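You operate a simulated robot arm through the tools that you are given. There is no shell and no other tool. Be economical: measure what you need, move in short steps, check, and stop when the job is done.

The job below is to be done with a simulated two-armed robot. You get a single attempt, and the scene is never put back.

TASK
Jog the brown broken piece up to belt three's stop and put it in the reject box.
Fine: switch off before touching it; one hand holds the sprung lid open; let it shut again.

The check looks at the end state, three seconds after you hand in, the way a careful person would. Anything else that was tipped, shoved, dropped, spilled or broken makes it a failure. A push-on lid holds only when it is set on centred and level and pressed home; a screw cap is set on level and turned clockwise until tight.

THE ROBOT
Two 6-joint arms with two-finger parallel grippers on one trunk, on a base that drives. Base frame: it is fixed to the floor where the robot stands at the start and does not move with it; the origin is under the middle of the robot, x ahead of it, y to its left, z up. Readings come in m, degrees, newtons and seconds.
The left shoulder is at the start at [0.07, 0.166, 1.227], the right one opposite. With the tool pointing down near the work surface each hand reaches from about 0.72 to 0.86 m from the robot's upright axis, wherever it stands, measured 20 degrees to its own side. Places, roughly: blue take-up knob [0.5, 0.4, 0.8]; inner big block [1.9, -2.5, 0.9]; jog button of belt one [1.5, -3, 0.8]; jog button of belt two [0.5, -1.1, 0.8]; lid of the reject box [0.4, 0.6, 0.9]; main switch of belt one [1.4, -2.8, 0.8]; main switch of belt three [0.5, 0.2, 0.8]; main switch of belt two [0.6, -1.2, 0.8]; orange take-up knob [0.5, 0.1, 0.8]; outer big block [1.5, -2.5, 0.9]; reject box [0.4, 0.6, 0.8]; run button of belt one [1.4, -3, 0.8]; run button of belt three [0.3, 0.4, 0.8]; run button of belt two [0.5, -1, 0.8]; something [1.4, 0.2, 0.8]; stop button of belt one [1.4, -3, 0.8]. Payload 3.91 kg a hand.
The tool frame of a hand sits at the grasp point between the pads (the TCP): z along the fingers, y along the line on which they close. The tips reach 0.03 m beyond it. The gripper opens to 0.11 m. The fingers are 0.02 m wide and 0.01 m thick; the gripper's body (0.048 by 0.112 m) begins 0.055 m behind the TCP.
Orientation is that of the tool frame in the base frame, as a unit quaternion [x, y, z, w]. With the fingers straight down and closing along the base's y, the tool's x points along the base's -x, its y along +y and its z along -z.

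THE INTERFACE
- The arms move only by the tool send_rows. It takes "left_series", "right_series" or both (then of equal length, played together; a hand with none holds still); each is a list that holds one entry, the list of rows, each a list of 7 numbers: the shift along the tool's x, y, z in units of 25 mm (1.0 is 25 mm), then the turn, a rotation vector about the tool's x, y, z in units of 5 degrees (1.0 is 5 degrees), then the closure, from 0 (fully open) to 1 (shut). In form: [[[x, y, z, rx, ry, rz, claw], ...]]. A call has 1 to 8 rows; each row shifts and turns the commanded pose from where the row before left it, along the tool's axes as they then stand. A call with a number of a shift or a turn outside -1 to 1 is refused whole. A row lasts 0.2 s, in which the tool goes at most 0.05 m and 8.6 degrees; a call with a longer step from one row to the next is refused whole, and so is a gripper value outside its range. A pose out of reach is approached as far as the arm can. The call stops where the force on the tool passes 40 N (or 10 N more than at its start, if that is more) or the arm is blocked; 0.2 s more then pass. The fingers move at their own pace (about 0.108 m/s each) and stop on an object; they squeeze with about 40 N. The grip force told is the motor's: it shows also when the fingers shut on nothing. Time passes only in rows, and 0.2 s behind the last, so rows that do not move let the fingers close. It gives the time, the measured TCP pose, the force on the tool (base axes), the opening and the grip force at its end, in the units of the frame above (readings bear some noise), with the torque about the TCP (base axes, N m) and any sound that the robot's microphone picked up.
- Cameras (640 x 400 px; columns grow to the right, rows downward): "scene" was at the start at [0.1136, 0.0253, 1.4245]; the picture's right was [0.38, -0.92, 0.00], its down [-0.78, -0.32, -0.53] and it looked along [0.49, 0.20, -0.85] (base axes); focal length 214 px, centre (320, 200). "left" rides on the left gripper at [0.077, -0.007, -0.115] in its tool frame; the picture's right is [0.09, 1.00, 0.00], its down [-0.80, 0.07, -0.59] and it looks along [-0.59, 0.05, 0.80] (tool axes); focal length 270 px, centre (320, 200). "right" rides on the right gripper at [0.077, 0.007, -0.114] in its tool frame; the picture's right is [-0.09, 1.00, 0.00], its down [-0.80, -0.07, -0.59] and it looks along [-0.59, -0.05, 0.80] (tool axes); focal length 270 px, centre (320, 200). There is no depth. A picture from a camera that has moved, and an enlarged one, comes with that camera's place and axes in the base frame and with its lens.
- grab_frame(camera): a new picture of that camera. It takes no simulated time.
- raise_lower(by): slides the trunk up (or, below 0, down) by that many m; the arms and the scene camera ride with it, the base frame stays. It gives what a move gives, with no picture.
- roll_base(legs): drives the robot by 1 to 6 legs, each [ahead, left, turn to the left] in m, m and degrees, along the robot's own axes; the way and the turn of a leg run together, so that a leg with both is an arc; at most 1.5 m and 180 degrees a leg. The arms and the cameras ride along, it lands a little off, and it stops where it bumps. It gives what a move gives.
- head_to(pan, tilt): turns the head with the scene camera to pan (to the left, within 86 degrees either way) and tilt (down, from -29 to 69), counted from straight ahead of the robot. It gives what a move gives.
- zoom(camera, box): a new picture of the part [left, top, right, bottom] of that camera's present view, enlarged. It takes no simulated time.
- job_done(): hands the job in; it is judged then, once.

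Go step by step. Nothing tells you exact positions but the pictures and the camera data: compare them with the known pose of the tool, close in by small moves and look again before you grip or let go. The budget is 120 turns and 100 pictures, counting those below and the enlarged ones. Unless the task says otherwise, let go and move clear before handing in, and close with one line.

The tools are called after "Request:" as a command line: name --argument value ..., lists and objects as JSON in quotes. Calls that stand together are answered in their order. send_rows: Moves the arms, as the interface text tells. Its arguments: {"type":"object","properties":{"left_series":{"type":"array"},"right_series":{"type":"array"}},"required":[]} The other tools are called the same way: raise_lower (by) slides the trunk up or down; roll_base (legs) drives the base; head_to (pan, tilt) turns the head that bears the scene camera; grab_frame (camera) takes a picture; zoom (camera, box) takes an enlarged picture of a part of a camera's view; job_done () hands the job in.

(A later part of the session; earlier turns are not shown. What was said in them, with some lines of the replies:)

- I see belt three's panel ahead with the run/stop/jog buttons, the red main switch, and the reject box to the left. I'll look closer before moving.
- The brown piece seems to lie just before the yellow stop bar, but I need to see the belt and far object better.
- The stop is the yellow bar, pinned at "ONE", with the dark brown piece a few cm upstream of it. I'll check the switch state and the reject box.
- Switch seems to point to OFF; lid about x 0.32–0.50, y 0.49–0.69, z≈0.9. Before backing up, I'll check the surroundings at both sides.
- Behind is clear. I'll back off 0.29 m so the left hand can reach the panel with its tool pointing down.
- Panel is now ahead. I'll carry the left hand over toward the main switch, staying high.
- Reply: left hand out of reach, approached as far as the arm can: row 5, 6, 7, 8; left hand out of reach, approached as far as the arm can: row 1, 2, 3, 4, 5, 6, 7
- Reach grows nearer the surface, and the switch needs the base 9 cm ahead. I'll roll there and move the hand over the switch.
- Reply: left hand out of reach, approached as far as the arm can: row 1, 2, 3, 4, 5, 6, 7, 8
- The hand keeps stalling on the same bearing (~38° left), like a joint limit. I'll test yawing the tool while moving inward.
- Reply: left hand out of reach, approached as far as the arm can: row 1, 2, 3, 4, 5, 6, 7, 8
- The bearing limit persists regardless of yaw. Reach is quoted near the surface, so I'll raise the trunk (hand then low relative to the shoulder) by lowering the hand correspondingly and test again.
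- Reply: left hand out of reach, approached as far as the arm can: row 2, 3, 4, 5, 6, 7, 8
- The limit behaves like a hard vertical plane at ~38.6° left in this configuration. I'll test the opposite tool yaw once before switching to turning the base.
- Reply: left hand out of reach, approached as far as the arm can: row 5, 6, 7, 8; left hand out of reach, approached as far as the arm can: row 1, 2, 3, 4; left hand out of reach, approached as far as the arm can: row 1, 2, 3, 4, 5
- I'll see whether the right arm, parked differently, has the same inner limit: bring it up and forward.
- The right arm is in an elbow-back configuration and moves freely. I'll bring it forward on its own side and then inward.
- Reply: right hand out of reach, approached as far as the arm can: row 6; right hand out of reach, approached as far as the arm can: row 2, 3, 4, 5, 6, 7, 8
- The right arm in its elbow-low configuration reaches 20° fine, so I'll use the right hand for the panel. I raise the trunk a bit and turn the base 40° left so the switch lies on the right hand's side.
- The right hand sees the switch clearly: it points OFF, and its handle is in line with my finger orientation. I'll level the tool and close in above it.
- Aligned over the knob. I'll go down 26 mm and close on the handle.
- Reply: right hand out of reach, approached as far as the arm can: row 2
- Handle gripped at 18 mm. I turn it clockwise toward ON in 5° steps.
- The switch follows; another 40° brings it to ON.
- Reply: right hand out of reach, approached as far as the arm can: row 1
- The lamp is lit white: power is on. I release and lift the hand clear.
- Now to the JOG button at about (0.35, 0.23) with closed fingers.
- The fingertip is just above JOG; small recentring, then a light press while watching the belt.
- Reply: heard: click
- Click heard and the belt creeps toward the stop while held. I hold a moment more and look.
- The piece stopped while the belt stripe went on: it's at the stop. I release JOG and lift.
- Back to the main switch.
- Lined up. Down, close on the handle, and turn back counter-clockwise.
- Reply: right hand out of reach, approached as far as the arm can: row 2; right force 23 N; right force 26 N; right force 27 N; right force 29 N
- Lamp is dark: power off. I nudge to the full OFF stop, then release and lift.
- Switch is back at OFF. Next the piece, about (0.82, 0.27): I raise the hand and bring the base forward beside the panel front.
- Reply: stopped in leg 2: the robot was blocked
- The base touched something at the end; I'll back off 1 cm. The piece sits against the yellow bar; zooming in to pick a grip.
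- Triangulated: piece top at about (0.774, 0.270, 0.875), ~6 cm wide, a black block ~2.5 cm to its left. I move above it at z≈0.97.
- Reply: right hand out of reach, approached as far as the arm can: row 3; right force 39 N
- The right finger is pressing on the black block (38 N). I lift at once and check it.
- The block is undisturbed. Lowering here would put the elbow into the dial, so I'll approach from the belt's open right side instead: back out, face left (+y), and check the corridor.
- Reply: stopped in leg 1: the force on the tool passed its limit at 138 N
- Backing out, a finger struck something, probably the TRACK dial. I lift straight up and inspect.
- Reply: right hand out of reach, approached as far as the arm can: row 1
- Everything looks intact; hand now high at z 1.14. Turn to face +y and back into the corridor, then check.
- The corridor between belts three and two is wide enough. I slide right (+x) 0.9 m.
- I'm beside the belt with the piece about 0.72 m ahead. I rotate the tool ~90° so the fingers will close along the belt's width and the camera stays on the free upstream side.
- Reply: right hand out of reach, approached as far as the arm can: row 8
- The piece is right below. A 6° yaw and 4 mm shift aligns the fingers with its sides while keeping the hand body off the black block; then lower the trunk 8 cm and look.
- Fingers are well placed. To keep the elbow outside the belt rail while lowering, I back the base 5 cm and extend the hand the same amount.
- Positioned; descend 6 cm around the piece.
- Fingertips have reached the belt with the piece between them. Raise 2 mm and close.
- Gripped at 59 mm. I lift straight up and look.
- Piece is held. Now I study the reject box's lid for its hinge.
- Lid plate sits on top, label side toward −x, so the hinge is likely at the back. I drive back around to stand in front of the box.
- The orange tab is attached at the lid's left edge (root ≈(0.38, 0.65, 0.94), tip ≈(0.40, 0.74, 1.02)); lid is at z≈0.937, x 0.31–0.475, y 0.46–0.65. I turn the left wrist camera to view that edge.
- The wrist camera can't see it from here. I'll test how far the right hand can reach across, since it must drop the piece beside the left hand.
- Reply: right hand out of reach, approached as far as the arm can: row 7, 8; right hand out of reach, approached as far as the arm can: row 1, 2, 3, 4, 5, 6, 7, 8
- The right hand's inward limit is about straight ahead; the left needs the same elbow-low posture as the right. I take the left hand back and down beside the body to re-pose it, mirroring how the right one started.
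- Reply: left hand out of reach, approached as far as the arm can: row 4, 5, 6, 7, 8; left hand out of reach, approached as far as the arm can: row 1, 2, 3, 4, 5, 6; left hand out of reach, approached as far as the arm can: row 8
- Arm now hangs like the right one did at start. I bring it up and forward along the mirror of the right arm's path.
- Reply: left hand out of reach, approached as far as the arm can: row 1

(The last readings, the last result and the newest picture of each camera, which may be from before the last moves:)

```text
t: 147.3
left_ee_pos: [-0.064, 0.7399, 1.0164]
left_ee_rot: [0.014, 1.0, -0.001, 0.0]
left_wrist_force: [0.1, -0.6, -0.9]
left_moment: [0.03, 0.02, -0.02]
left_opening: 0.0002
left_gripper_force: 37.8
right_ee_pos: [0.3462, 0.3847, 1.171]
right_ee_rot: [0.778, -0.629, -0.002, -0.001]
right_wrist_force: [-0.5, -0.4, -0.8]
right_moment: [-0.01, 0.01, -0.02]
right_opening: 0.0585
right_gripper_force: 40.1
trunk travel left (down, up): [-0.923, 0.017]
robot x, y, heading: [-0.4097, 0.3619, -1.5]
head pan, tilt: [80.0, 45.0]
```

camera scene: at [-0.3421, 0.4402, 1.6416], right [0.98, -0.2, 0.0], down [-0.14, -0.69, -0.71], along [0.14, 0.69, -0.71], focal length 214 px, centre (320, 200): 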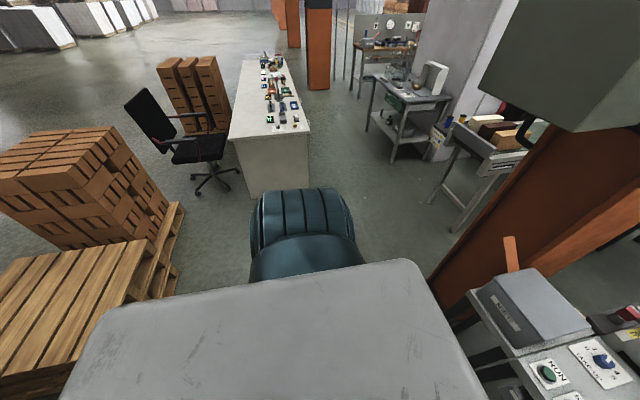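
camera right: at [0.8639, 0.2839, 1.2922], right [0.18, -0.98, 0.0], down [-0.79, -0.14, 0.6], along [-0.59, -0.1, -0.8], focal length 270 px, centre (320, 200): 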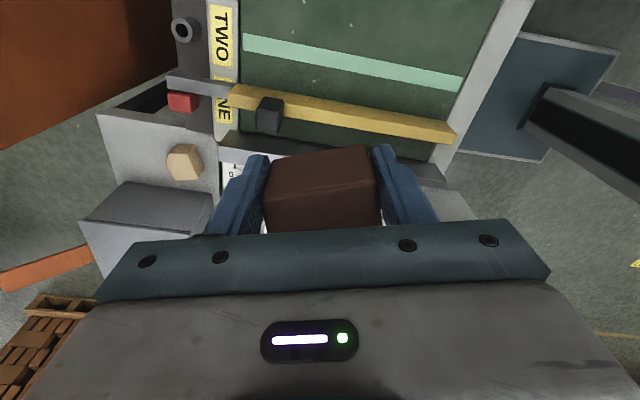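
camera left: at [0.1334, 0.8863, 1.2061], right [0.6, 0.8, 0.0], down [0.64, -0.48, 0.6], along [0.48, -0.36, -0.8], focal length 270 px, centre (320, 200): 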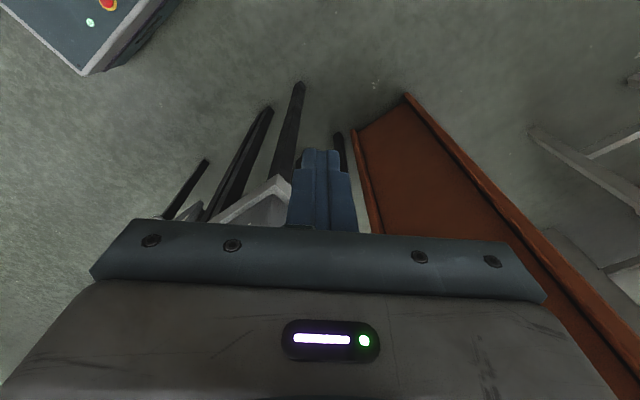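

The left arm is now in the useful posture. I strafe 0.24 m left to centre on the box and look closely at lid and tab.

Request:
roll_base --legs '[[0, 0.26, 1.5]]'

Request:
head_to --pan 0 --tilt 40

Request:
zoom --camera "scene" --box '[220, 140, 420, 280]'

```text
t: 149.2
left_ee_pos: [-0.0704, 1.0125, 1.0178]
left_ee_rot: [0.001, 1.0, -0.001, 0.002]
left_wrist_force: [-0.1, -0.3, 0.0]
left_moment: [0.0, 0.02, 0.02]
left_opening: 0.0
left_gripper_force: 37.5
right_ee_pos: [0.3484, 0.666, 1.1716]
right_ee_rot: [0.786, -0.619, -0.002, -0.002]
right_wrist_force: [-0.1, -0.6, -1.0]
right_moment: [0.02, 0.01, -0.01]
right_opening: 0.0579
right_gripper_force: 39.7
trunk travel left (down, up): [-0.923, 0.017]
robot x, y, heading: [-0.4077, 0.6299, -0.6]
head pan, tilt: [80.0, 45.0]
```

```text
t: 150.8
left_ee_pos: [-0.0708, 1.0152, 1.0163]
left_ee_rot: [0.002, 1.0, -0.002, 0.002]
left_wrist_force: [0.4, -0.4, 0.1]
left_moment: [-0.01, -0.01, 0.02]
left_opening: 0.0
left_gripper_force: 37.1
right_ee_pos: [0.3483, 0.6693, 1.1713]
right_ee_rot: [0.785, -0.619, -0.002, -0.002]
right_wrist_force: [-0.5, -0.3, -1.1]
right_moment: [-0.03, -0.03, 0.0]
right_opening: 0.058
right_gripper_force: 40.3
trunk travel left (down, up): [-0.923, 0.017]
robot x, y, heading: [-0.4053, 0.6321, -0.1]
head pan, tilt: [0.0, 40.0]
```

```text
2.86 times, centred on (320, 210) of scene
camera zoom: at [-0.269, 0.6287, 1.6488], right [0.0, -1.0, 0.0], down [-0.64, 0.0, -0.77], along [0.77, 0.0, -0.64], focal length 613 px, centre (320, 171)
```

zoom: 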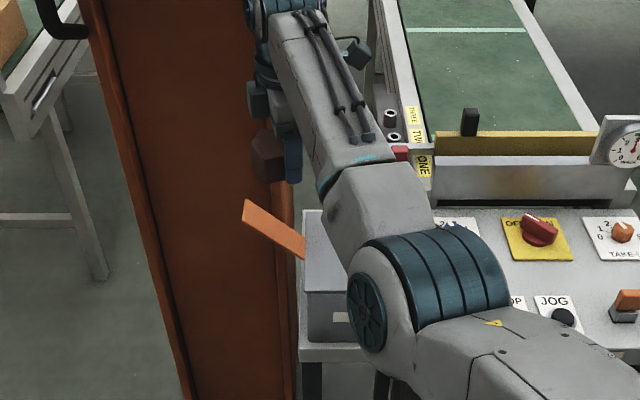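

The tab rises outward from the lid's left edge. I bring the left hand beside it (left of the box) to view hinge details with its camera.

Request:
send_rows --left_series '[[[-1, -0.3, 0, 0, 0, 0, 1], [-1, -0.3, 0, 0, 0, 0, 1], [-1, -0.3, 0, 0, 0, 0, 1], [-1, -0.3, 0, 0, 0, 0, 1], [-1, -0.4, 0, 0, 0, 0, 1], [-1, -0.4, 0, 0, 0, 0, 1], [-1, -0.4, 0, 0, 0, 0, 1], [-1, -0.4, 0, 0, 0, 0, 1]]]'

Request:
send_rows --left_series '[[[-1, -0.5, -0.1, 0, 0, 0, 1], [-1, -0.5, -0.1, 0, 0, 0, 1], [-1, -0.5, -0.1, 0, 0, 0, 1], [-1, -0.5, -0.1, 0, 0, 0, 1], [-1, -0.5, -0.1, 0, 0, 0, 1], [-1, -0.5, -0.1, 0, 0, 0, 1], [-1, -0.5, -0.1, 0, 0, 0, 1], [-1, -0.5, -0.1, 0, 0, 0, 1]]]'

Request:
grab_frame --camera "left"

```text
t: 152.6
left_ee_pos: [0.1287, 0.9595, 0.999]
left_ee_rot: [0.002, 1.0, -0.001, 0.004]
left_wrist_force: [0.8, -0.8, -0.5]
left_moment: [0.01, -0.02, -0.01]
left_opening: 0.0
left_gripper_force: 37.8
left hand out of reach, approached as far as the arm can: row 4, 5, 6
right_ee_pos: [0.3494, 0.6682, 1.1703]
right_ee_rot: [0.785, -0.619, -0.003, -0.002]
right_wrist_force: [0.3, 0.1, -1.3]
right_moment: [0.02, 0.01, 0.01]
right_opening: 0.0582
right_gripper_force: 40.3
trunk travel left (down, up): [-0.923, 0.017]
robot x, y, heading: [-0.4048, 0.6269, -0.2]
head pan, tilt: [0.0, 40.0]
```

```text
t: 154.4
left_ee_pos: [0.3278, 0.855, 1.0218]
left_ee_rot: [0.001, 1.0, -0.001, 0.001]
left_wrist_force: [-0.1, 0.1, -0.2]
left_moment: [0.01, 0.05, -0.03]
left_opening: 0.0
left_gripper_force: 37.8
right_ee_pos: [0.3503, 0.6663, 1.1697]
right_ee_rot: [0.785, -0.619, -0.002, -0.001]
right_wrist_force: [0.6, -0.5, -0.9]
right_moment: [-0.03, 0.03, -0.02]
right_opening: 0.058
right_gripper_force: 39.6
trunk travel left (down, up): [-0.923, 0.017]
robot x, y, heading: [-0.4037, 0.6322, -0.3]
head pan, tilt: [0.0, 40.0]
```

```text
23 pictures are left
camera left: at [0.2509, 0.8489, 1.1343], right [-0.08, 1.0, 0.0], down [0.8, 0.07, 0.6], along [0.59, 0.05, -0.8], focal length 270 px, centre (320, 200)
```

left: 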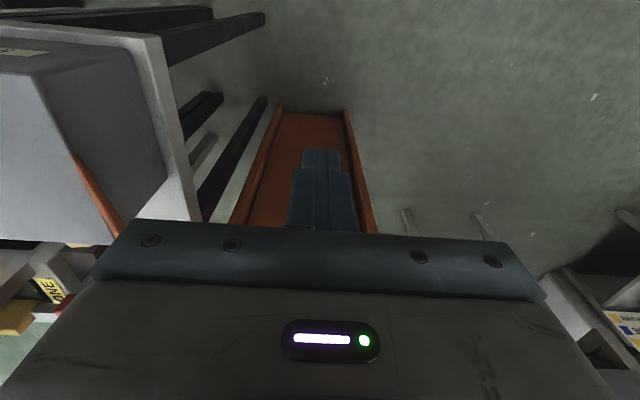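

Request:
zoom --camera "left" --box '[0, 30, 240, 260]'

```text
1.74 times, centred on (120, 145) of left
camera zoom: at [0.2509, 0.8489, 1.1343], right [-0.08, 1.0, 0.0], down [0.8, 0.07, 0.6], along [0.59, 0.05, -0.8], focal length 470 px, centre (668, 296)
```

zoom: 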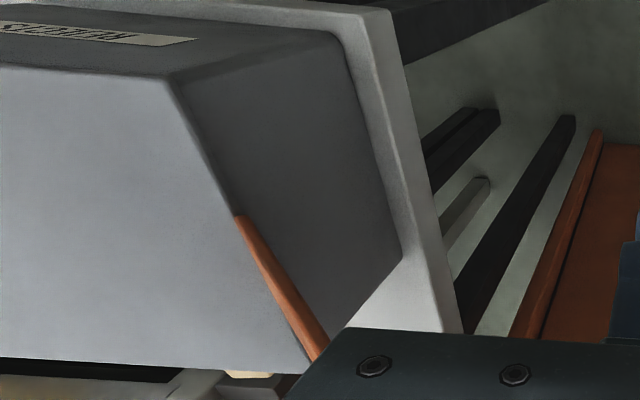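

The tab looks like a lift tab with the hinge on the far (right) edge. I tilt the closed left fingers ~50° inward to go under the tab from the left, and move the right hand a bit away first.

Request:
send_rows --left_series '[[[0, 0, 0, 1, 0, 0, 1], [0, 0, 0, 1, 0, 0, 1], [0, 0, 0, 1, 0, 0, 1], [0, 0, 0, 1, 0, 0, 1], [0, 0, 0, 1, 0, 0, 1], [0, 0, 0, 1, 0, 0, 1], [0, 0, 0, 1, 0, 0, 1], [0, 0, 0, 1, 0, 0, 1]]]' --right_series '[[[1, 0, 0, 0, 0, 0, 0.9], [1, 0, 0, 0, 0, 0, 0.9], [1, 0, 0, 0, 0, 0, 0.9], [1, 0, 0, 0, 0, 0, 0.9], [1, 0, 0, 0, 0, 0, 0.9], [0, 0, 0, 0, 0, 0, 0.9], [0, 0, 0, 0, 0, 0, 0.9], [0, 0, 0, 0, 0, 0, 0.9]]]'

Request:
send_rows --left_series '[[[0, 0, 0, 1, 0, 0, 1], [0, 0, 0, 1, 0, 0, 1]]]'

```text
t: 156.2
left_ee_pos: [0.3278, 0.8558, 1.0195]
left_ee_rot: [0.004, 0.939, -0.344, 0.001]
left_wrist_force: [0.6, 1.1, 0.1]
left_moment: [-0.02, -0.02, -0.01]
left_opening: 0.0
left_gripper_force: 38.8
right_ee_pos: [0.3801, 0.5467, 1.1689]
right_ee_rot: [0.785, -0.619, -0.001, -0.001]
right_wrist_force: [-0.2, 0.5, -1.0]
right_moment: [-0.04, -0.02, 0.04]
right_opening: 0.058
right_gripper_force: 39.9
trunk travel left (down, up): [-0.923, 0.017]
robot x, y, heading: [-0.4074, 0.6298, 0.1]
head pan, tilt: [0.0, 40.0]
```

```text
t: 156.8
left_ee_pos: [0.3276, 0.8577, 1.0199]
left_ee_rot: [0.002, 0.905, -0.424, 0.0]
left_wrist_force: [0.0, 0.5, 0.0]
left_moment: [0.0, 0.05, 0.02]
left_opening: 0.0
left_gripper_force: 37.3
right_ee_pos: [0.3787, 0.5478, 1.1682]
right_ee_rot: [0.785, -0.619, -0.001, -0.001]
right_wrist_force: [0.5, 1.1, -1.5]
right_moment: [0.05, -0.01, 0.01]
right_opening: 0.0584
right_gripper_force: 39.9
trunk travel left (down, up): [-0.923, 0.017]
robot x, y, heading: [-0.4064, 0.6275, -0.3]
head pan, tilt: [0.0, 40.0]
```

Request:
send_rows --left_series '[[[-0.7, 0.256, 0.816, 0, 0, 0, 1], [-0.7, 0.256, 0.816, 0, 0, 0, 1], [-0.7, 0.256, 0.816, 0, 0, 0, 1], [-0.7, 0.256, 0.816, 0, 0, 0, 1], [-0.7, 0.256, 0.816, 0, 0, 0, 1], [0, 0, 0, 0, 0, 0, 1]]]'

Request:
grab_frame --camera "left"

Request:
zoom --camera "scene" --box '[220, 140, 420, 280]'

```text
t: 158.2
left_ee_pos: [0.356, 0.8212, 0.9786]
left_ee_rot: [0.003, 0.906, -0.423, 0.001]
left_wrist_force: [-0.2, -0.9, -0.2]
left_moment: [0.0, 0.01, 0.0]
left_opening: 0.0
left_gripper_force: 37.2
left hand out of reach, approached as far as the arm can: row 3, 4, 5
right_ee_pos: [0.3789, 0.5478, 1.1709]
right_ee_rot: [0.785, -0.619, -0.001, -0.001]
right_wrist_force: [-0.3, -0.3, -1.0]
right_moment: [-0.05, 0.01, 0.03]
right_opening: 0.0583
right_gripper_force: 39.8
trunk travel left (down, up): [-0.923, 0.017]
robot x, y, heading: [-0.4045, 0.63, -0.5]
head pan, tilt: [0.0, 40.0]
```

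```text
21 pictures are left
camera left: at [0.2793, 0.9058, 1.0564], right [-0.08, 0.64, -0.76], down [0.8, 0.5, 0.33], along [0.59, -0.59, -0.55], focal length 270 px, centre (320, 200)
```

left: 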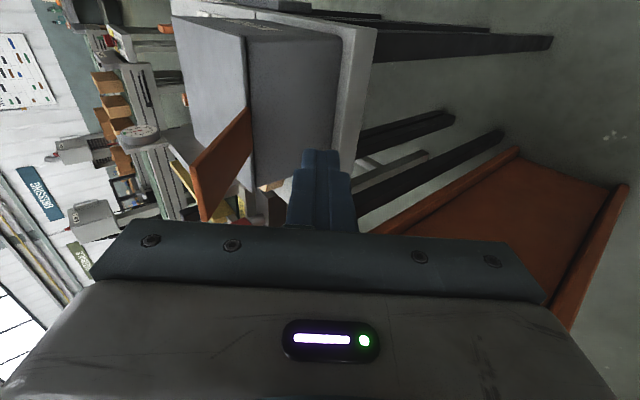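

```text
2.86 times, centred on (320, 210) of scene
camera zoom: at [-0.269, 0.6282, 1.6489], right [0.0, -1.0, 0.0], down [-0.64, 0.0, -0.77], along [0.77, 0.0, -0.64], focal length 613 px, centre (320, 171)
```

zoom: 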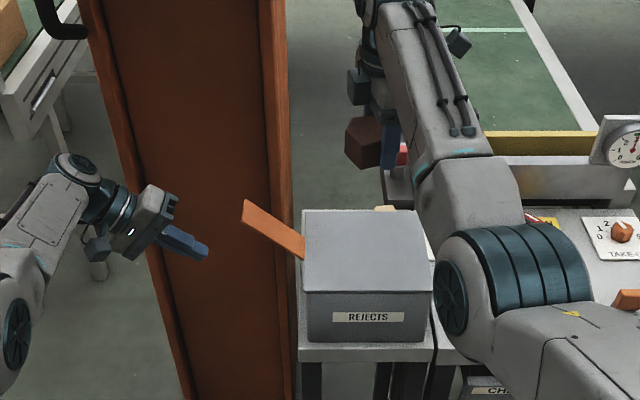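

The left hand needs a little more reach: roll forward 7 cm and lower the trunk 5 cm.

Request:
roll_base --legs '[[0.07, 0, 0]]'

Request:
raise_lower --by -0.05

Request:
send_rows --left_series '[[[0.2, -0.5, 0.3, 0, 0, 0, 1], [0.2, -0.5, 0.3, 0, 0, 0, 1], [0, -0.5, 0.3, 0, 0, 0, 1]]]'

Request:
zoom --camera "scene" --box '[220, 160, 380, 280]'

```text
t: 159.2
left_ee_pos: [0.4185, 0.8224, 0.9855]
left_ee_rot: [0.003, 0.906, -0.424, 0.005]
left_wrist_force: [-0.4, 0.4, 0.4]
left_moment: [0.09, -0.02, 0.03]
left_opening: 0.0002
left_gripper_force: 38.6
right_ee_pos: [0.4386, 0.5477, 1.1771]
right_ee_rot: [0.785, -0.619, 0.002, -0.004]
right_wrist_force: [-0.8, 0.2, -0.1]
right_moment: [-0.02, -0.02, 0.01]
right_opening: 0.058
right_gripper_force: 39.7
trunk travel left (down, up): [-0.923, 0.017]
robot x, y, heading: [-0.3339, 0.6312, 0.1]
head pan, tilt: [0.0, 40.0]
```

```text
t: 160.1
left_ee_pos: [0.4273, 0.8225, 0.9268]
left_ee_rot: [0.002, 0.906, -0.423, 0.0]
left_wrist_force: [0.5, -0.7, -0.2]
left_moment: [-0.05, 0.02, 0.0]
left_opening: 0.0
left_gripper_force: 37.7
right_ee_pos: [0.45, 0.5472, 1.1175]
right_ee_rot: [0.786, -0.619, -0.003, -0.002]
right_wrist_force: [0.3, 0.0, -1.6]
right_moment: [-0.02, 0.02, 0.02]
right_opening: 0.0582
right_gripper_force: 40.4
trunk travel left (down, up): [-0.873, 0.067]
robot x, y, heading: [-0.3361, 0.6295, -0.2]
head pan, tilt: [0.0, 40.0]
```

```text
t: 160.9
left_ee_pos: [0.4143, 0.7793, 0.9439]
left_ee_rot: [0.002, 0.906, -0.424, 0.001]
left_wrist_force: [0.1, 0.3, -0.3]
left_moment: [0.0, 0.02, 0.0]
left_opening: 0.0002
left_gripper_force: 37.5
right_ee_pos: [0.4479, 0.5464, 1.1195]
right_ee_rot: [0.785, -0.619, -0.002, -0.002]
right_wrist_force: [0.8, -0.7, -0.7]
right_moment: [-0.02, -0.02, -0.02]
right_opening: 0.0581
right_gripper_force: 39.6
trunk travel left (down, up): [-0.873, 0.067]
robot x, y, heading: [-0.3325, 0.6311, -0.2]
head pan, tilt: [0.0, 40.0]
```

```text
3.33 times, centred on (300, 220) of scene
camera zoom: at [-0.1998, 0.627, 1.5989], right [0.0, -1.0, 0.0], down [-0.64, 0.0, -0.77], along [0.77, 0.0, -0.64], focal length 715 px, centre (387, 133)
```

zoom: 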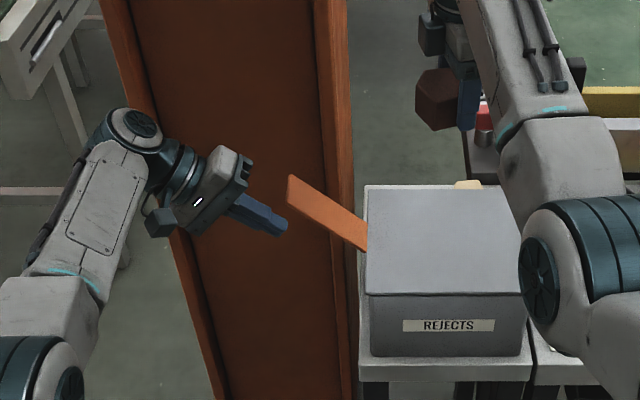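

Geometry confirmed. I slide the prong under the tab.

Request:
send_rows --left_series '[[[0, -0.6, 0.38, 0, 0, 0, 1], [0, -0.6, 0.38, 0, 0, 0, 1], [0, -0.6, 0.38, 0, 0, 0, 1]]]'

Request:
send_rows --left_series '[[[0, -0.2, -0.16, 0, 0, 0, 1], [0, -0.2, -0.16, 0, 0, 0, 1]]]'

Request:
zoom --camera "scene" --box '[220, 160, 380, 280]'

```text
t: 161.7
left_ee_pos: [0.4135, 0.7285, 0.9593]
left_ee_rot: [0.002, 0.906, -0.424, 0.0]
left_wrist_force: [-0.4, -0.7, -0.7]
left_moment: [0.0, 0.0, -0.04]
left_opening: 0.0
left_gripper_force: 37.5
right_ee_pos: [0.4478, 0.5482, 1.1196]
right_ee_rot: [0.785, -0.619, -0.001, -0.002]
right_wrist_force: [1.1, -0.1, -0.8]
right_moment: [-0.02, -0.02, 0.02]
right_opening: 0.0579
right_gripper_force: 40.3
trunk travel left (down, up): [-0.873, 0.067]
robot x, y, heading: [-0.3342, 0.6271, -0.2]
head pan, tilt: [0.0, 40.0]
```

```text
t: 162.3
left_ee_pos: [0.415, 0.7295, 0.9713]
left_ee_rot: [0.002, 0.906, -0.423, 0.001]
left_wrist_force: [0.2, 0.3, -0.5]
left_moment: [0.03, -0.01, -0.02]
left_opening: 0.0
left_gripper_force: 37.9
right_ee_pos: [0.4475, 0.5468, 1.12]
right_ee_rot: [0.785, -0.619, -0.001, -0.002]
right_wrist_force: [-0.2, 0.3, -0.8]
right_moment: [-0.02, -0.05, 0.0]
right_opening: 0.0582
right_gripper_force: 39.6
trunk travel left (down, up): [-0.873, 0.067]
robot x, y, heading: [-0.339, 0.628, -0.3]
head pan, tilt: [0.0, 40.0]
```

```text
3.33 times, centred on (300, 220) of scene
camera zoom: at [-0.1997, 0.6275, 1.5989], right [0.0, -1.0, 0.0], down [-0.64, 0.0, -0.77], along [0.77, 0.0, -0.64], focal length 715 px, centre (387, 133)
```

zoom: 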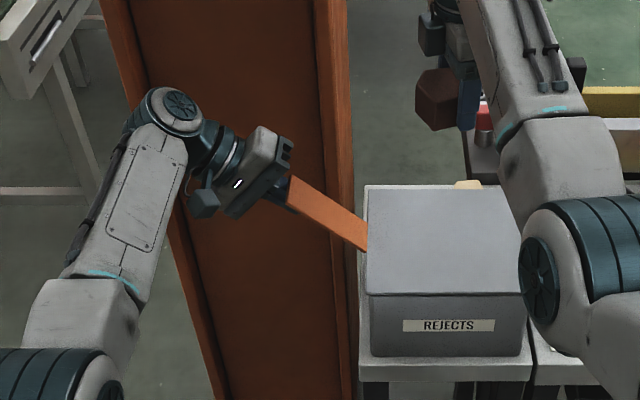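

Under the tab. I lift gently, a few mm at a time, watching the force.

Request:
send_rows --left_series '[[[0, -0.08, -0.065, 0, 0, 0, 1], [0, -0.08, -0.065, 0, 0, 0, 1], [0, -0.08, -0.065, 0, 0, 0, 1]]]'

```text
t: 163.1
left_ee_pos: [0.4147, 0.7319, 0.9792]
left_ee_rot: [0.003, 0.906, -0.423, 0.0]
left_wrist_force: [-0.9, -0.1, -0.5]
left_moment: [0.03, 0.02, 0.03]
left_opening: 0.0
left_gripper_force: 38.0
right_ee_pos: [0.4479, 0.5473, 1.1194]
right_ee_rot: [0.785, -0.619, -0.001, -0.002]
right_wrist_force: [0.5, 0.3, -0.4]
right_moment: [-0.07, -0.02, 0.02]
right_opening: 0.0579
right_gripper_force: 40.0
trunk travel left (down, up): [-0.873, 0.067]
robot x, y, heading: [-0.3364, 0.6271, -0.0]
head pan, tilt: [0.0, 40.0]
```

Request:
send_rows --left_series '[[[0, -0.08, -0.065, 0, 0, 0, 1], [0, -0.08, -0.065, 0, 0, 0, 1], [0, -0.08, -0.065, 0, 0, 0, 1], [0, -0.08, -0.065, 0, 0, 0, 1]]]'

```text
t: 164.1
left_ee_pos: [0.4154, 0.7329, 0.9852]
left_ee_rot: [0.001, 0.906, -0.423, -0.002]
left_wrist_force: [-3.8, 5.4, -19.2]
left_moment: [0.13, -0.11, -0.05]
left_opening: 0.0
left_gripper_force: 37.8
right_ee_pos: [0.4501, 0.5494, 1.1171]
right_ee_rot: [0.785, -0.619, -0.001, -0.001]
right_wrist_force: [-0.4, -0.3, -1.0]
right_moment: [0.01, 0.02, -0.02]
right_opening: 0.0579
right_gripper_force: 40.1
trunk travel left (down, up): [-0.873, 0.067]
robot x, y, heading: [-0.335, 0.6271, 0.0]
head pan, tilt: [0.0, 40.0]
```

Request:
zoom --camera "scene" --box '[260, 170, 380, 270]'

```text
4.00 times, centred on (320, 220) of scene
camera zoom: at [-0.1964, 0.6301, 1.5983], right [0.0, -1.0, 0.0], down [-0.64, 0.0, -0.76], along [0.76, 0.0, -0.64], focal length 858 px, centre (320, 120)
```

zoom: 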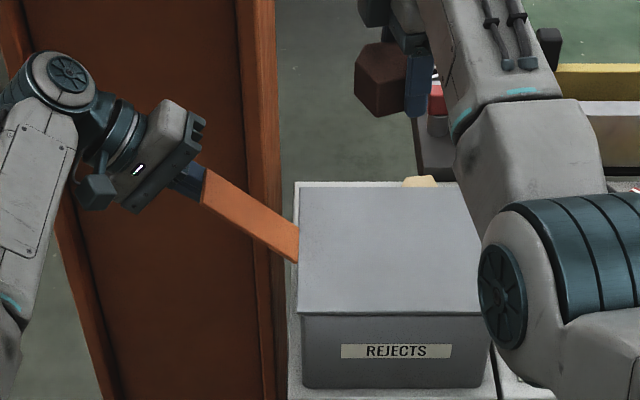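

No movement at 19 N lifting: so the tab must be a press-down lever with the hinge at the left edge. I back the prong out, rise, and straighten the tool.

Request:
send_rows --left_series '[[[0, 0.46, 0.38, 0, 0, 0, 1], [0, 0.8, -0.55, 0, 0, 0, 1], [0, 0.8, -0.55, 0, 0, 0, 1], [0, 0.8, -0.55, 0, 0, 0, 1], [0, -0.98, -0.82, 0, 0, 0, 1], [0, -0.98, -0.82, 0, 0, 0, 1], [0, -0.98, -0.82, 0, 0, 0, 1], [0, -0.98, -0.82, 0, 0, 0, 1]]]'

Request:
send_rows --left_series '[[[0, -0.5, -0.4, -1, 0, 0, 1], [0, 0, 0, -1, 0, 0, 1], [0, 0, 0, -1, 0, 0, 1], [0, 0, 0, -1, 0, 0, 1], [0, 0, 0, -1, 0, 0, 1], [0, 0, 0, -1, 0, 0, 1], [0, 0, 0, -1, 0, 0, 1], [0, 0, 0, -1, 0, 0, 1]]]'

Request:
send_rows --left_series '[[[0, 0, 0, -1, 0, 0, 1], [0, 0, 0, -1, 0, 0, 1], [0, -0.5, 0, 0, 0, 0, 1], [0, -0.5, 0, 0, 0, 0, 1]]]'

```text
t: 165.9
left_ee_pos: [0.416, 0.7995, 1.082]
left_ee_rot: [0.003, 0.906, -0.423, 0.001]
left_wrist_force: [0.3, 0.4, -0.1]
left_moment: [0.0, -0.01, -0.04]
left_opening: 0.0
left_gripper_force: 37.6
right_ee_pos: [0.4477, 0.5481, 1.1201]
right_ee_rot: [0.785, -0.619, -0.002, -0.002]
right_wrist_force: [0.4, -0.4, -0.6]
right_moment: [0.02, -0.01, -0.01]
right_opening: 0.0582
right_gripper_force: 40.1
trunk travel left (down, up): [-0.873, 0.067]
robot x, y, heading: [-0.3368, 0.632, -0.0]
head pan, tilt: [0.0, 40.0]
```

```text
t: 167.7
left_ee_pos: [0.4144, 0.7988, 1.1]
left_ee_rot: [0.002, 0.996, -0.087, 0.002]
left_wrist_force: [-0.1, 0.6, 0.0]
left_moment: [0.03, 0.02, 0.04]
left_opening: 0.0
left_gripper_force: 38.0
right_ee_pos: [0.4486, 0.5463, 1.1201]
right_ee_rot: [0.786, -0.618, -0.001, -0.003]
right_wrist_force: [-0.6, -0.1, -1.4]
right_moment: [-0.05, -0.03, 0.0]
right_opening: 0.058
right_gripper_force: 39.9
trunk travel left (down, up): [-0.873, 0.067]
robot x, y, heading: [-0.338, 0.6288, 0.2]
head pan, tilt: [0.0, 40.0]
```

```text
t: 168.7
left_ee_pos: [0.4149, 0.7755, 1.0979]
left_ee_rot: [0.002, 1.0, 0.0, 0.001]
left_wrist_force: [1.1, -1.3, 0.1]
left_moment: [0.01, 0.01, -0.01]
left_opening: 0.0
left_gripper_force: 37.8
right_ee_pos: [0.4481, 0.5465, 1.1199]
right_ee_rot: [0.785, -0.619, -0.002, -0.002]
right_wrist_force: [-0.1, 0.9, -1.6]
right_moment: [-0.02, 0.0, 0.01]
right_opening: 0.0581
right_gripper_force: 40.2
trunk travel left (down, up): [-0.873, 0.067]
robot x, y, heading: [-0.3357, 0.6293, 0.0]
head pan, tilt: [0.0, 40.0]
```

Now the right hand moves out of the lid's swing, and the left goes over the tab.

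Request:
send_rows --left_series '[[[0.2, -0.85, 0, 0, 0, 0, 1], [0.2, -0.85, 0, 0, 0, 0, 1], [0, 0, 0, 0, 0, 0, 1], [0, 0, 0.8, 0, 0, 0, 1], [0, 0, 0.7, 0, 0, 0, 1]]]' --right_series '[[[1, 0.2, -1, 0, 0, 0, 0.9], [1, 0.2, -1, 0, 0, 0, 0.9], [1, 0.2, 0, 0, 0, 0, 0.9], [1, 0.2, 0, 0, 0, 0, 0.9], [1, 0.2, 0, 0, 0, 0, 0.9]]]'

Request:
send_rows --left_series '[[[0, 0, 0.15, 0, 0, 0, 1], [0, 0, 0.15, 0, 0, 0, 1], [0, 0, 0.15, 0, 0, 0, 1], [0, 0, 0.15, 0, 0, 0, 1]]]'

```text
t: 169.9
left_ee_pos: [0.4037, 0.7309, 1.0612]
left_ee_rot: [0.002, 1.0, 0.0, 0.0]
left_wrist_force: [0.2, -0.5, 0.3]
left_moment: [0.0, 0.0, -0.02]
left_opening: 0.0003
left_gripper_force: 38.0
right_ee_pos: [0.4543, 0.4169, 1.1687]
right_ee_rot: [0.786, -0.618, -0.002, -0.004]
right_wrist_force: [0.7, 0.2, -0.7]
right_moment: [-0.01, 0.0, -0.01]
right_opening: 0.0582
right_gripper_force: 40.0
trunk travel left (down, up): [-0.873, 0.067]
robot x, y, heading: [-0.3347, 0.628, -0.0]
head pan, tilt: [0.0, 40.0]
```

```text
t: 170.9
left_ee_pos: [0.4036, 0.7329, 1.0474]
left_ee_rot: [0.001, 1.0, -0.001, 0.003]
left_wrist_force: [0.0, 3.0, 5.0]
left_moment: [0.11, 0.01, -0.05]
left_opening: 0.0
left_gripper_force: 37.3
right_ee_pos: [0.4527, 0.4191, 1.17]
right_ee_rot: [0.785, -0.619, -0.001, -0.001]
right_wrist_force: [0.3, 0.0, -0.6]
right_moment: [-0.02, 0.01, -0.02]
right_opening: 0.0581
right_gripper_force: 39.8
trunk travel left (down, up): [-0.873, 0.067]
robot x, y, heading: [-0.3334, 0.6315, -0.1]
head pan, tilt: [0.0, 40.0]
```

Contact at 5 N. I keep pressing in small steps and look whether the lid rises.

Request:
send_rows --left_series '[[[0, 0, 0.15, 0, 0, 0, 1], [0, 0, 0.15, 0, 0, 0, 1], [0, 0, 0.15, 0, 0, 0, 1]]]'

Request:
zoom --camera "scene" --box '[240, 150, 400, 270]'

```text
t: 171.7
left_ee_pos: [0.4047, 0.7278, 1.0319]
left_ee_rot: [0.002, 1.0, 0.0, 0.0]
left_wrist_force: [0.7, -1.9, 0.6]
left_moment: [-0.08, 0.02, 0.02]
left_opening: 0.0
left_gripper_force: 37.7
right_ee_pos: [0.454, 0.4161, 1.1682]
right_ee_rot: [0.786, -0.619, -0.001, -0.002]
right_wrist_force: [-0.2, -0.6, -0.1]
right_moment: [0.01, -0.02, -0.04]
right_opening: 0.0581
right_gripper_force: 39.9
trunk travel left (down, up): [-0.873, 0.067]
robot x, y, heading: [-0.3383, 0.6298, -0.4]
head pan, tilt: [0.0, 40.0]
```

```text
3.33 times, centred on (320, 210) of scene
camera zoom: at [-0.1987, 0.6246, 1.5986], right [0.0, -1.0, 0.0], down [-0.64, 0.0, -0.77], along [0.77, 0.0, -0.64], focal length 715 px, centre (320, 167)
```

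zoom: 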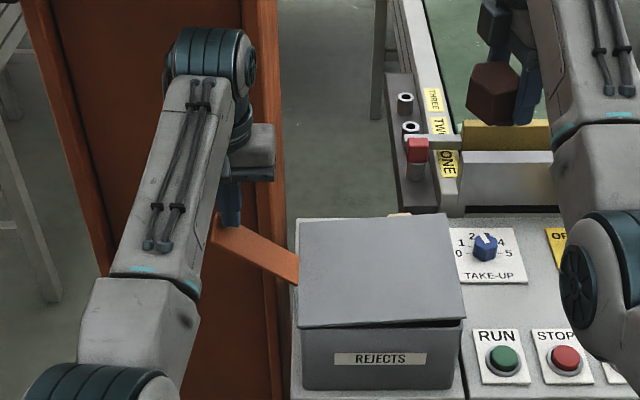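

The lid rises as the tab is pressed, with hardly any force. I press further down.

Request:
send_rows --left_series '[[[0, 0, 0.5, 0, 0, 0, 1], [0, 0, 0.5, 0, 0, 0, 1], [0, 0, 0.5, 0, 0, 0, 1], [0, 0, 0.5, 0, 0, 0, 1], [0, 0, 0.5, 0, 0, 0, 1], [0, 0, 0.4, 0, 0, 0, 1], [0, 0, 0.4, 0, 0, 0, 1]]]'

Request:
zoom --camera "scene" --box '[240, 150, 400, 270]'

```text
t: 173.3
left_ee_pos: [0.406, 0.7305, 0.9531]
left_ee_rot: [0.002, 1.0, -0.001, 0.0]
left_wrist_force: [-0.6, 0.5, 1.8]
left_moment: [0.01, 0.04, 0.0]
left_opening: 0.0002
left_gripper_force: 38.0
right_ee_pos: [0.453, 0.4186, 1.1695]
right_ee_rot: [0.786, -0.619, 0.0, -0.002]
right_wrist_force: [0.0, -0.4, -1.7]
right_moment: [0.05, 0.01, -0.02]
right_opening: 0.0581
right_gripper_force: 39.9
trunk travel left (down, up): [-0.873, 0.067]
robot x, y, heading: [-0.332, 0.6294, -0.0]
head pan, tilt: [0.0, 40.0]
```

```text
3.33 times, centred on (320, 210) of scene
camera zoom: at [-0.1995, 0.6276, 1.5989], right [0.0, -1.0, 0.0], down [-0.64, 0.0, -0.77], along [0.77, 0.0, -0.64], focal length 715 px, centre (320, 167)
```

zoom: 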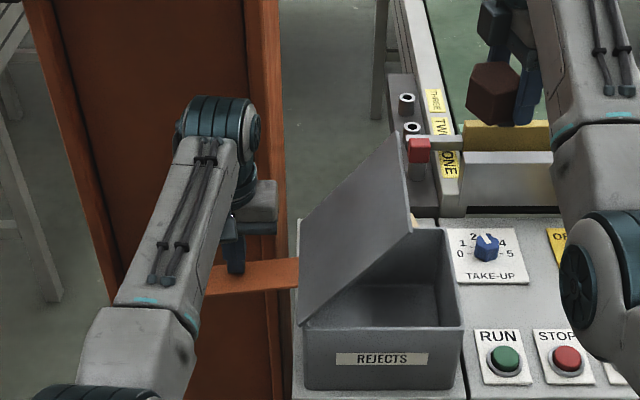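

Request:
send_rows --left_series '[[[0, 0, 0.45, 0, 0, 0, 1], [0, 0, 0.45, 0, 0, 0, 1], [0, 0, 0.45, 0, 0, 0, 1], [0, 0, 0.4, 0, 0, 0, 1]]]'

Request:
zoom --camera "scene" --box '[240, 150, 400, 270]'

```text
t: 174.3
left_ee_pos: [0.4043, 0.7314, 0.9084]
left_ee_rot: [0.002, 1.0, 0.0, 0.001]
left_wrist_force: [-0.6, 0.1, 0.9]
left_moment: [-0.01, 0.04, 0.01]
left_opening: 0.0
left_gripper_force: 37.3
right_ee_pos: [0.4528, 0.4191, 1.1692]
right_ee_rot: [0.785, -0.619, -0.001, -0.002]
right_wrist_force: [-0.3, -0.2, -1.2]
right_moment: [-0.01, 0.01, -0.04]
right_opening: 0.0581
right_gripper_force: 39.9
trunk travel left (down, up): [-0.873, 0.067]
robot x, y, heading: [-0.3284, 0.6283, -0.1]
head pan, tilt: [0.0, 40.0]
```

```text
3.33 times, centred on (320, 210) of scene
camera zoom: at [-0.1997, 0.6275, 1.5989], right [0.0, -1.0, 0.0], down [-0.64, 0.0, -0.77], along [0.77, 0.0, -0.64], focal length 715 px, centre (320, 167)
```

zoom: 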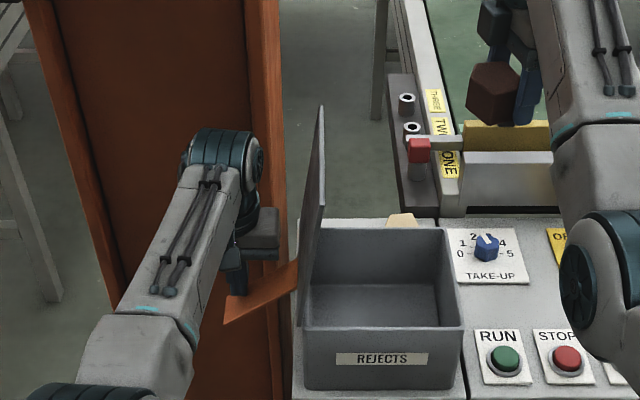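

Lid stands nearly upright with the box wide open. I bring the right hand over the box at height.

Request:
send_rows --right_series '[[[-0.87, 0.2, 0, 0, 0, 0, 0.9], [-0.87, 0.2, 0, 0, 0, 0, 0.9], [-0.87, 0.2, 0, 0, 0, 0, 0.9], [-0.87, 0.2, 0, 0, 0, 0, 0.9], [-0.87, 0.2, 0, 0, 0, 0, 0.9], [-0.87, 0.2, 0, 0, 0, 0, 0.9], [0, 0, 0.8, 0, 0, 0, 0.9], [0, 0, 0.8, 0, 0, 0, 0.9]]]'

Request:
grab_frame --camera "right"

Request:
zoom --camera "scene" --box '[220, 100, 420, 270]'

```text
t: 176.1
left_ee_pos: [0.4051, 0.7297, 0.9091]
left_ee_rot: [0.002, 1.0, -0.001, 0.002]
left_wrist_force: [0.8, 1.0, 0.7]
left_moment: [0.0, -0.01, -0.02]
left_opening: 0.0
left_gripper_force: 37.6
right_ee_pos: [0.4256, 0.5441, 1.1139]
right_ee_rot: [0.786, -0.619, -0.001, -0.001]
right_wrist_force: [-0.1, 0.7, -0.5]
right_moment: [0.01, 0.01, 0.03]
right_opening: 0.0577
right_gripper_force: 39.8
right hand out of reach, approached as far as the arm can: row 1, 2, 3, 4, 5, 6
trunk travel left (down, up): [-0.873, 0.067]
robot x, y, heading: [-0.3333, 0.6276, 0.1]
head pan, tilt: [0.0, 40.0]
```

```text
13 pictures are left
camera right: at [0.4381, 0.4677, 1.2274], right [-0.99, -0.15, 0.0], down [-0.12, 0.79, 0.6], along [-0.09, 0.59, -0.8], focal length 270 px, centre (320, 200)
```

right: 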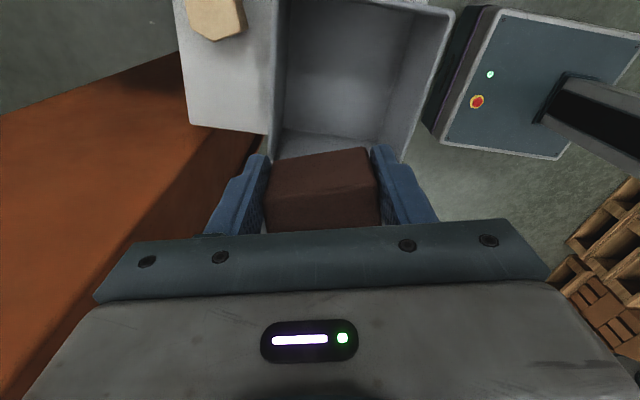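

```text
2.35 times, centred on (320, 185) of scene
camera zoom: at [-0.1993, 0.6277, 1.5989], right [0.0, -1.0, 0.0], down [-0.64, 0.0, -0.77], along [0.77, 0.0, -0.64], focal length 505 px, centre (320, 235)
```

zoom: 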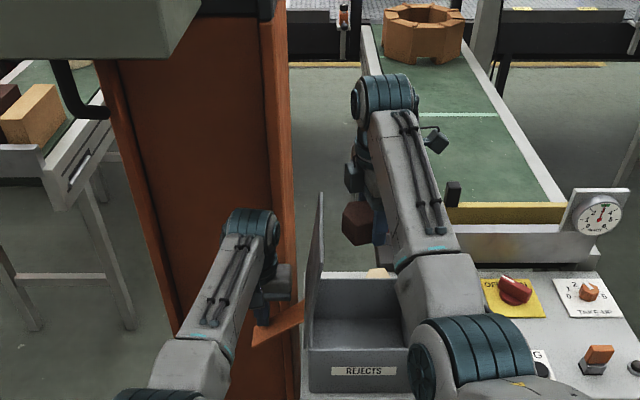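

The piece is over the box. I shift 3 cm toward its middle while going down.

Request:
send_rows --right_series '[[[0, 0.5, 1, 0, 0, 0, 0.9], [0, 0.5, 1, 0, 0, 0, 0.9], [0, 0.3, 1, 0, 0, 0, 0.9], [0, 0, 1, 0, 0, 0, 0.9], [0, 0, 1, 0, 0, 0, 0.9], [0, 0, 0.5, 0, 0, 0, 0.9]]]'

Request:
grab_frame --camera "right"

Request:
zoom --camera "scene" --box '[220, 100, 420, 270]'

```text
t: 177.5
left_ee_pos: [0.4064, 0.7318, 0.9095]
left_ee_rot: [0.002, 1.0, -0.001, 0.002]
left_wrist_force: [0.7, 0.5, 1.7]
left_moment: [0.02, -0.05, 0.0]
left_opening: 0.0
left_gripper_force: 37.5
right_ee_pos: [0.3942, 0.5371, 0.9767]
right_ee_rot: [0.785, -0.619, -0.001, -0.001]
right_wrist_force: [-0.3, -0.2, -1.1]
right_moment: [-0.03, -0.01, -0.03]
right_opening: 0.058
right_gripper_force: 39.8
trunk travel left (down, up): [-0.873, 0.067]
robot x, y, heading: [-0.3345, 0.6277, -0.2]
head pan, tilt: [0.0, 40.0]
```

```text
11 pictures are left
camera right: at [0.4064, 0.4606, 1.0913], right [-0.99, -0.15, 0.0], down [-0.12, 0.79, 0.6], along [-0.09, 0.59, -0.8], focal length 270 px, centre (320, 200)
```

right: 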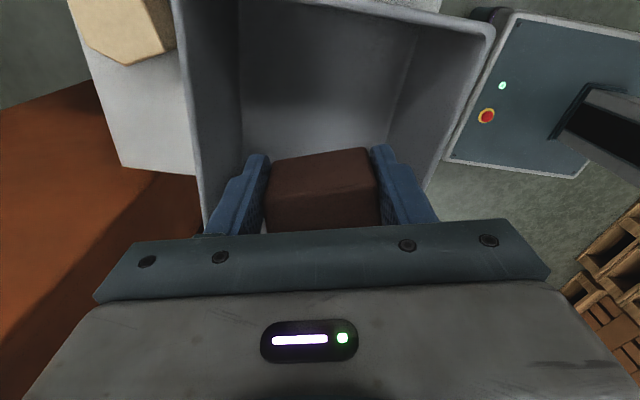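

```text
2.35 times, centred on (320, 185) of scene
camera zoom: at [-0.1996, 0.6277, 1.5989], right [0.0, -1.0, 0.0], down [-0.64, 0.0, -0.77], along [0.77, 0.0, -0.64], focal length 505 px, centre (320, 235)
```

zoom: 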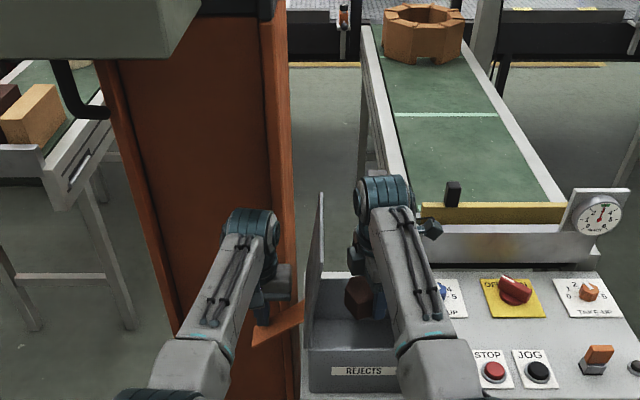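

Piece is entering the box. Down another 4 cm, then check forearm clearance.

Request:
send_rows --right_series '[[[0, 0.1, 0.5, 0, 0, 0, 0.9], [0, 0.1, 0.5, 0, 0, 0, 0.9], [0, 0, 0.5, 0, 0, 0, 0.9]]]'

Request:
zoom --camera "scene" --box '[270, 170, 400, 280]'

```text
t: 178.3
left_ee_pos: [0.4047, 0.7305, 0.9086]
left_ee_rot: [0.002, 1.0, 0.0, 0.002]
left_wrist_force: [-0.6, 0.8, 1.5]
left_moment: [0.01, -0.04, -0.02]
left_opening: 0.0002
left_gripper_force: 38.1
right_ee_pos: [0.3897, 0.5371, 0.939]
right_ee_rot: [0.785, -0.619, 0.0, -0.001]
right_wrist_force: [-0.4, 0.4, -1.0]
right_moment: [-0.03, 0.01, 0.01]
right_opening: 0.0583
right_gripper_force: 39.6
trunk travel left (down, up): [-0.873, 0.067]
robot x, y, heading: [-0.3319, 0.628, -0.2]
head pan, tilt: [0.0, 40.0]
```

```text
3.64 times, centred on (335, 225) of scene
camera zoom: at [-0.1996, 0.6277, 1.5989], right [0.0, -1.0, 0.0], down [-0.64, 0.0, -0.77], along [0.77, 0.0, -0.64], focal length 780 px, centre (266, 109)
```

zoom: 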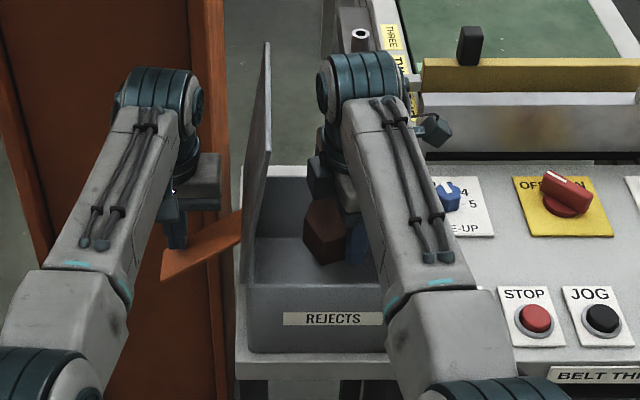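

Clearance is fine. Down 3.5 cm more, then release.

Request:
send_rows --right_series '[[[0, 0, 0.5, 0, 0, 0, 0.9], [0, 0, 0.5, 0, 0, 0, 0.9], [0, 0, 0.4, 0, 0, 0, 0.9], [0, 0, 0, 0, 0, 0, 0.4], [0, 0, 0, 0, 0, 0, 0.25], [0, 0, 0, 0, 0, 0, 0.25]]]'

Request:
send_rows --right_series '[[[0, 0, -0.6, 0, 0, 0, 0.25], [0, 0, -1, 0, 0, 0, 0.25], [0, 0, -1, 0, 0, 0, 0.25], [0, 0, -1, 0, 0, 0, 0.25], [0, 0, -1, 0, 0, 0, 0.25], [0.2, 0, -1, 0, 0, 0, 0.25], [0.2, 0, -1, 0, 0, 0, 0.25], [0.2, 0, -1, 0, 0, 0, 0.25]]]'

Request:
grab_frame --camera "right"

```text
t: 179.7
left_ee_pos: [0.4047, 0.7321, 0.909]
left_ee_rot: [0.001, 1.0, -0.001, 0.002]
left_wrist_force: [0.8, -0.1, 1.1]
left_moment: [-0.03, -0.03, 0.01]
left_opening: 0.0001
left_gripper_force: 37.7
right_ee_pos: [0.3908, 0.5383, 0.9048]
right_ee_rot: [0.785, -0.619, -0.001, -0.002]
right_wrist_force: [0.8, -0.5, 0.2]
right_moment: [0.02, 0.01, -0.01]
right_opening: 0.0826
right_gripper_force: 0.0
trunk travel left (down, up): [-0.873, 0.067]
robot x, y, heading: [-0.3378, 0.6276, -0.1]
head pan, tilt: [0.0, 40.0]
```

```text
t: 181.5
left_ee_pos: [0.4048, 0.7311, 0.9094]
left_ee_rot: [0.001, 1.0, -0.001, 0.002]
left_wrist_force: [0.8, 0.5, 1.4]
left_moment: [0.04, -0.01, 0.02]
left_opening: 0.0
left_gripper_force: 37.4
right_ee_pos: [0.3944, 0.5227, 1.0943]
right_ee_rot: [0.785, -0.619, 0.0, -0.002]
right_wrist_force: [-0.8, 1.1, -0.2]
right_moment: [0.02, 0.0, 0.03]
right_opening: 0.0825
right_gripper_force: 0.0
trunk travel left (down, up): [-0.873, 0.067]
robot x, y, heading: [-0.3342, 0.6286, -0.2]
head pan, tilt: [0.0, 40.0]
```

```text
8 pictures are left
camera right: at [0.4057, 0.4452, 1.2082], right [-0.99, -0.15, 0.0], down [-0.12, 0.79, 0.6], along [-0.09, 0.59, -0.8], focal length 270 px, centre (320, 200)
```

right: 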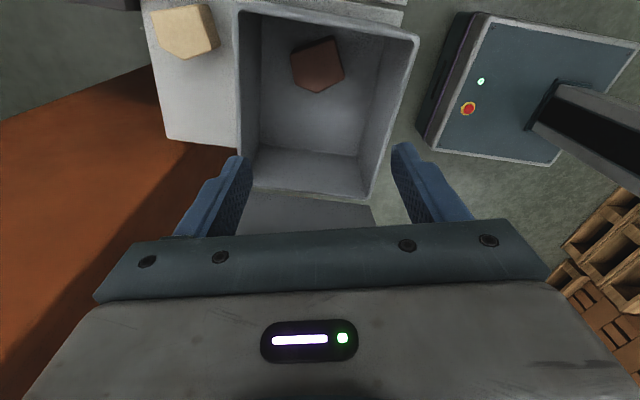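

The piece lies in the box. The right hand withdraws from the lid's swing, then the left lets the tab rise slowly.

Request:
send_rows --right_series '[[[1, 0.1, -1, 0, 0, 0, 0.25], [1, 0.1, -1, 0, 0, 0, 0.25], [1, 0.1, -1, 0, 0, 0, 0.25], [1, 0.1, 0, 0, 0, 0, 0.25], [1, 0.1, 0, 0, 0, 0, 0.25], [1, 0.1, 0, 0, 0, 0, 0.25], [1, 0.1, 0, 0, 0, 0, 0.25]]]'

Request:
send_rows --left_series '[[[0, 0, -0.7, 0, 0, 0, 1], [0, 0, -0.7, 0, 0, 0, 1], [0, 0, -0.7, 0, 0, 0, 1], [0, 0, -0.7, 0, 0, 0, 1], [0, 0, -0.7, 0, 0, 0, 1], [0, 0, -0.7, 0, 0, 0, 1], [0, 0, -0.7, 0, 0, 0, 1], [0, 0, -0.7, 0, 0, 0, 1]]]'

Request:
send_rows --left_series '[[[0, 0, -0.4, 0, 0, 0, 1], [0, 0, -0.6, 0, 0, 0, 1], [0, 0.5, -0.8, 0, 0, 0, 1], [0, 0.8, -0.5, 0, 0, 0, 1], [0, 0.8, 0, 0, 0, 0, 1]]]'

Request:
zoom --camera "scene" --box '[230, 120, 420, 280]'

```text
t: 183.1
left_ee_pos: [0.4046, 0.7307, 0.9077]
left_ee_rot: [0.002, 1.0, -0.001, 0.002]
left_wrist_force: [-0.2, 1.4, 0.8]
left_moment: [0.04, 0.03, -0.01]
left_opening: 0.0
left_gripper_force: 37.9
right_ee_pos: [0.4529, 0.3529, 1.1477]
right_ee_rot: [0.785, -0.619, -0.001, -0.002]
right_wrist_force: [0.5, -0.3, 0.1]
right_moment: [0.02, 0.03, -0.01]
right_opening: 0.0826
right_gripper_force: 0.1
right hand out of reach, approached as far as the arm can: row 1, 2, 3
trunk travel left (down, up): [-0.873, 0.067]
robot x, y, heading: [-0.3384, 0.6299, -0.1]
head pan, tilt: [0.0, 40.0]
```

```text
t: 184.9
left_ee_pos: [0.4044, 0.7329, 1.0488]
left_ee_rot: [0.002, 1.0, -0.001, 0.002]
left_wrist_force: [-0.1, -1.4, 0.7]
left_moment: [-0.07, 0.0, -0.03]
left_opening: 0.0
left_gripper_force: 37.9
right_ee_pos: [0.4532, 0.353, 1.149]
right_ee_rot: [0.785, -0.619, -0.001, -0.002]
right_wrist_force: [0.2, -0.4, -1.1]
right_moment: [-0.02, -0.02, -0.01]
right_opening: 0.0824
right_gripper_force: 0.2
trunk travel left (down, up): [-0.873, 0.067]
robot x, y, heading: [-0.3348, 0.6276, -0.0]
head pan, tilt: [0.0, 40.0]
```

```text
t: 186.1
left_ee_pos: [0.4108, 0.7838, 1.1035]
left_ee_rot: [0.001, 1.0, -0.002, 0.002]
left_wrist_force: [0.6, 0.2, -0.5]
left_moment: [0.0, 0.03, -0.01]
left_opening: 0.0
left_gripper_force: 37.5
left hand out of reach, approached as far as the arm can: row 4
right_ee_pos: [0.4533, 0.3544, 1.1487]
right_ee_rot: [0.786, -0.618, -0.002, -0.001]
right_wrist_force: [0.2, -0.1, -0.6]
right_moment: [0.0, -0.02, -0.02]
right_opening: 0.0821
right_gripper_force: 0.1
trunk travel left (down, up): [-0.873, 0.067]
robot x, y, heading: [-0.3335, 0.6281, -0.1]
head pan, tilt: [0.0, 40.0]
```

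```text
2.50 times, centred on (325, 200) of scene
camera zoom: at [-0.1992, 0.6288, 1.5988], right [0.0, -1.0, 0.0], down [-0.64, 0.0, -0.77], along [0.77, 0.0, -0.64], focal length 536 px, centre (308, 200)
```

zoom: 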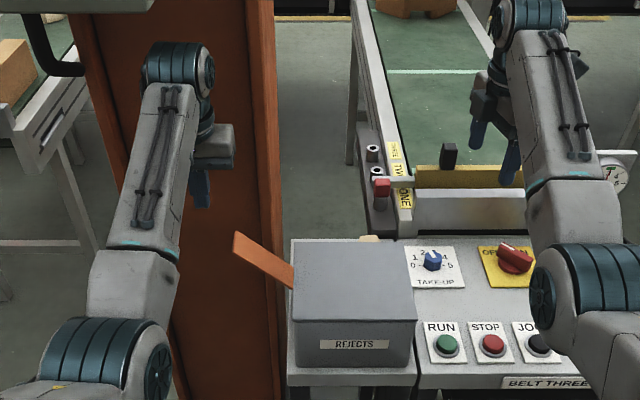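

The lid is shut again. I back the robot off 0.3 m and do a final check of switch, lamp and surroundings.

Request:
roll_base --legs '[[-0.3, 0, 0]]'

Request:
head_to --pan -12 --tilt 35

Request:
zoom --camera "scene" --box '[210, 120, 420, 270]'

```text
t: 188.2
left_ee_pos: [0.1082, 0.7855, 1.1011]
left_ee_rot: [0.001, 1.0, -0.001, 0.001]
left_wrist_force: [-0.2, 0.9, -0.2]
left_moment: [0.02, 0.01, -0.03]
left_opening: 0.0
left_gripper_force: 37.4
right_ee_pos: [0.1513, 0.3557, 1.147]
right_ee_rot: [0.786, -0.619, -0.002, -0.001]
right_wrist_force: [0.2, -0.1, -0.1]
right_moment: [-0.01, -0.02, -0.01]
right_opening: 0.0824
right_gripper_force: 0.0
trunk travel left (down, up): [-0.873, 0.067]
robot x, y, heading: [-0.6414, 0.6274, -0.2]
head pan, tilt: [0.0, 40.0]
```

```text
t: 188.9
left_ee_pos: [0.1061, 0.7853, 1.1034]
left_ee_rot: [0.0, 1.0, -0.001, 0.002]
left_wrist_force: [0.1, 0.0, -0.5]
left_moment: [0.03, 0.01, 0.02]
left_opening: 0.0
left_gripper_force: 37.6
right_ee_pos: [0.1488, 0.3554, 1.1478]
right_ee_rot: [0.786, -0.619, -0.001, -0.002]
right_wrist_force: [-0.2, -0.4, 0.3]
right_moment: [-0.01, 0.01, 0.0]
right_opening: 0.0827
right_gripper_force: 0.1
trunk travel left (down, up): [-0.873, 0.067]
robot x, y, heading: [-0.6393, 0.6336, 0.0]
head pan, tilt: [-12.0, 35.0]
```

```text
2.67 times, centred on (315, 195) of scene
camera zoom: at [-0.5034, 0.61, 1.6064], right [-0.21, -0.98, 0.0], down [-0.56, 0.12, -0.82], along [0.8, -0.17, -0.57], focal length 572 px, centre (333, 213)
```

zoom: 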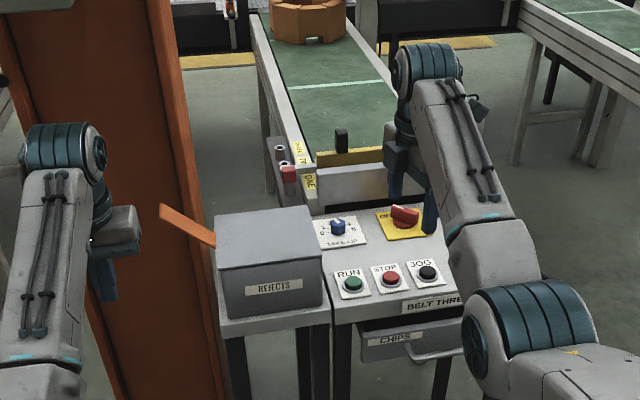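

Lid is shut with the piece inside, the main switch is at OFF, and both hands are clear. Handing in.

Request:
job_done

```text
The job is handed in.
```

The brown broken piece was jogged to belt three's stop, taken with the power off and put in the reject box. The lid is shut again. On the way, my right hand bumped the TRACK dial (138 N) and pressed on the black block on the stop bar (38 N); neither looked moved or damaged in the pictures.
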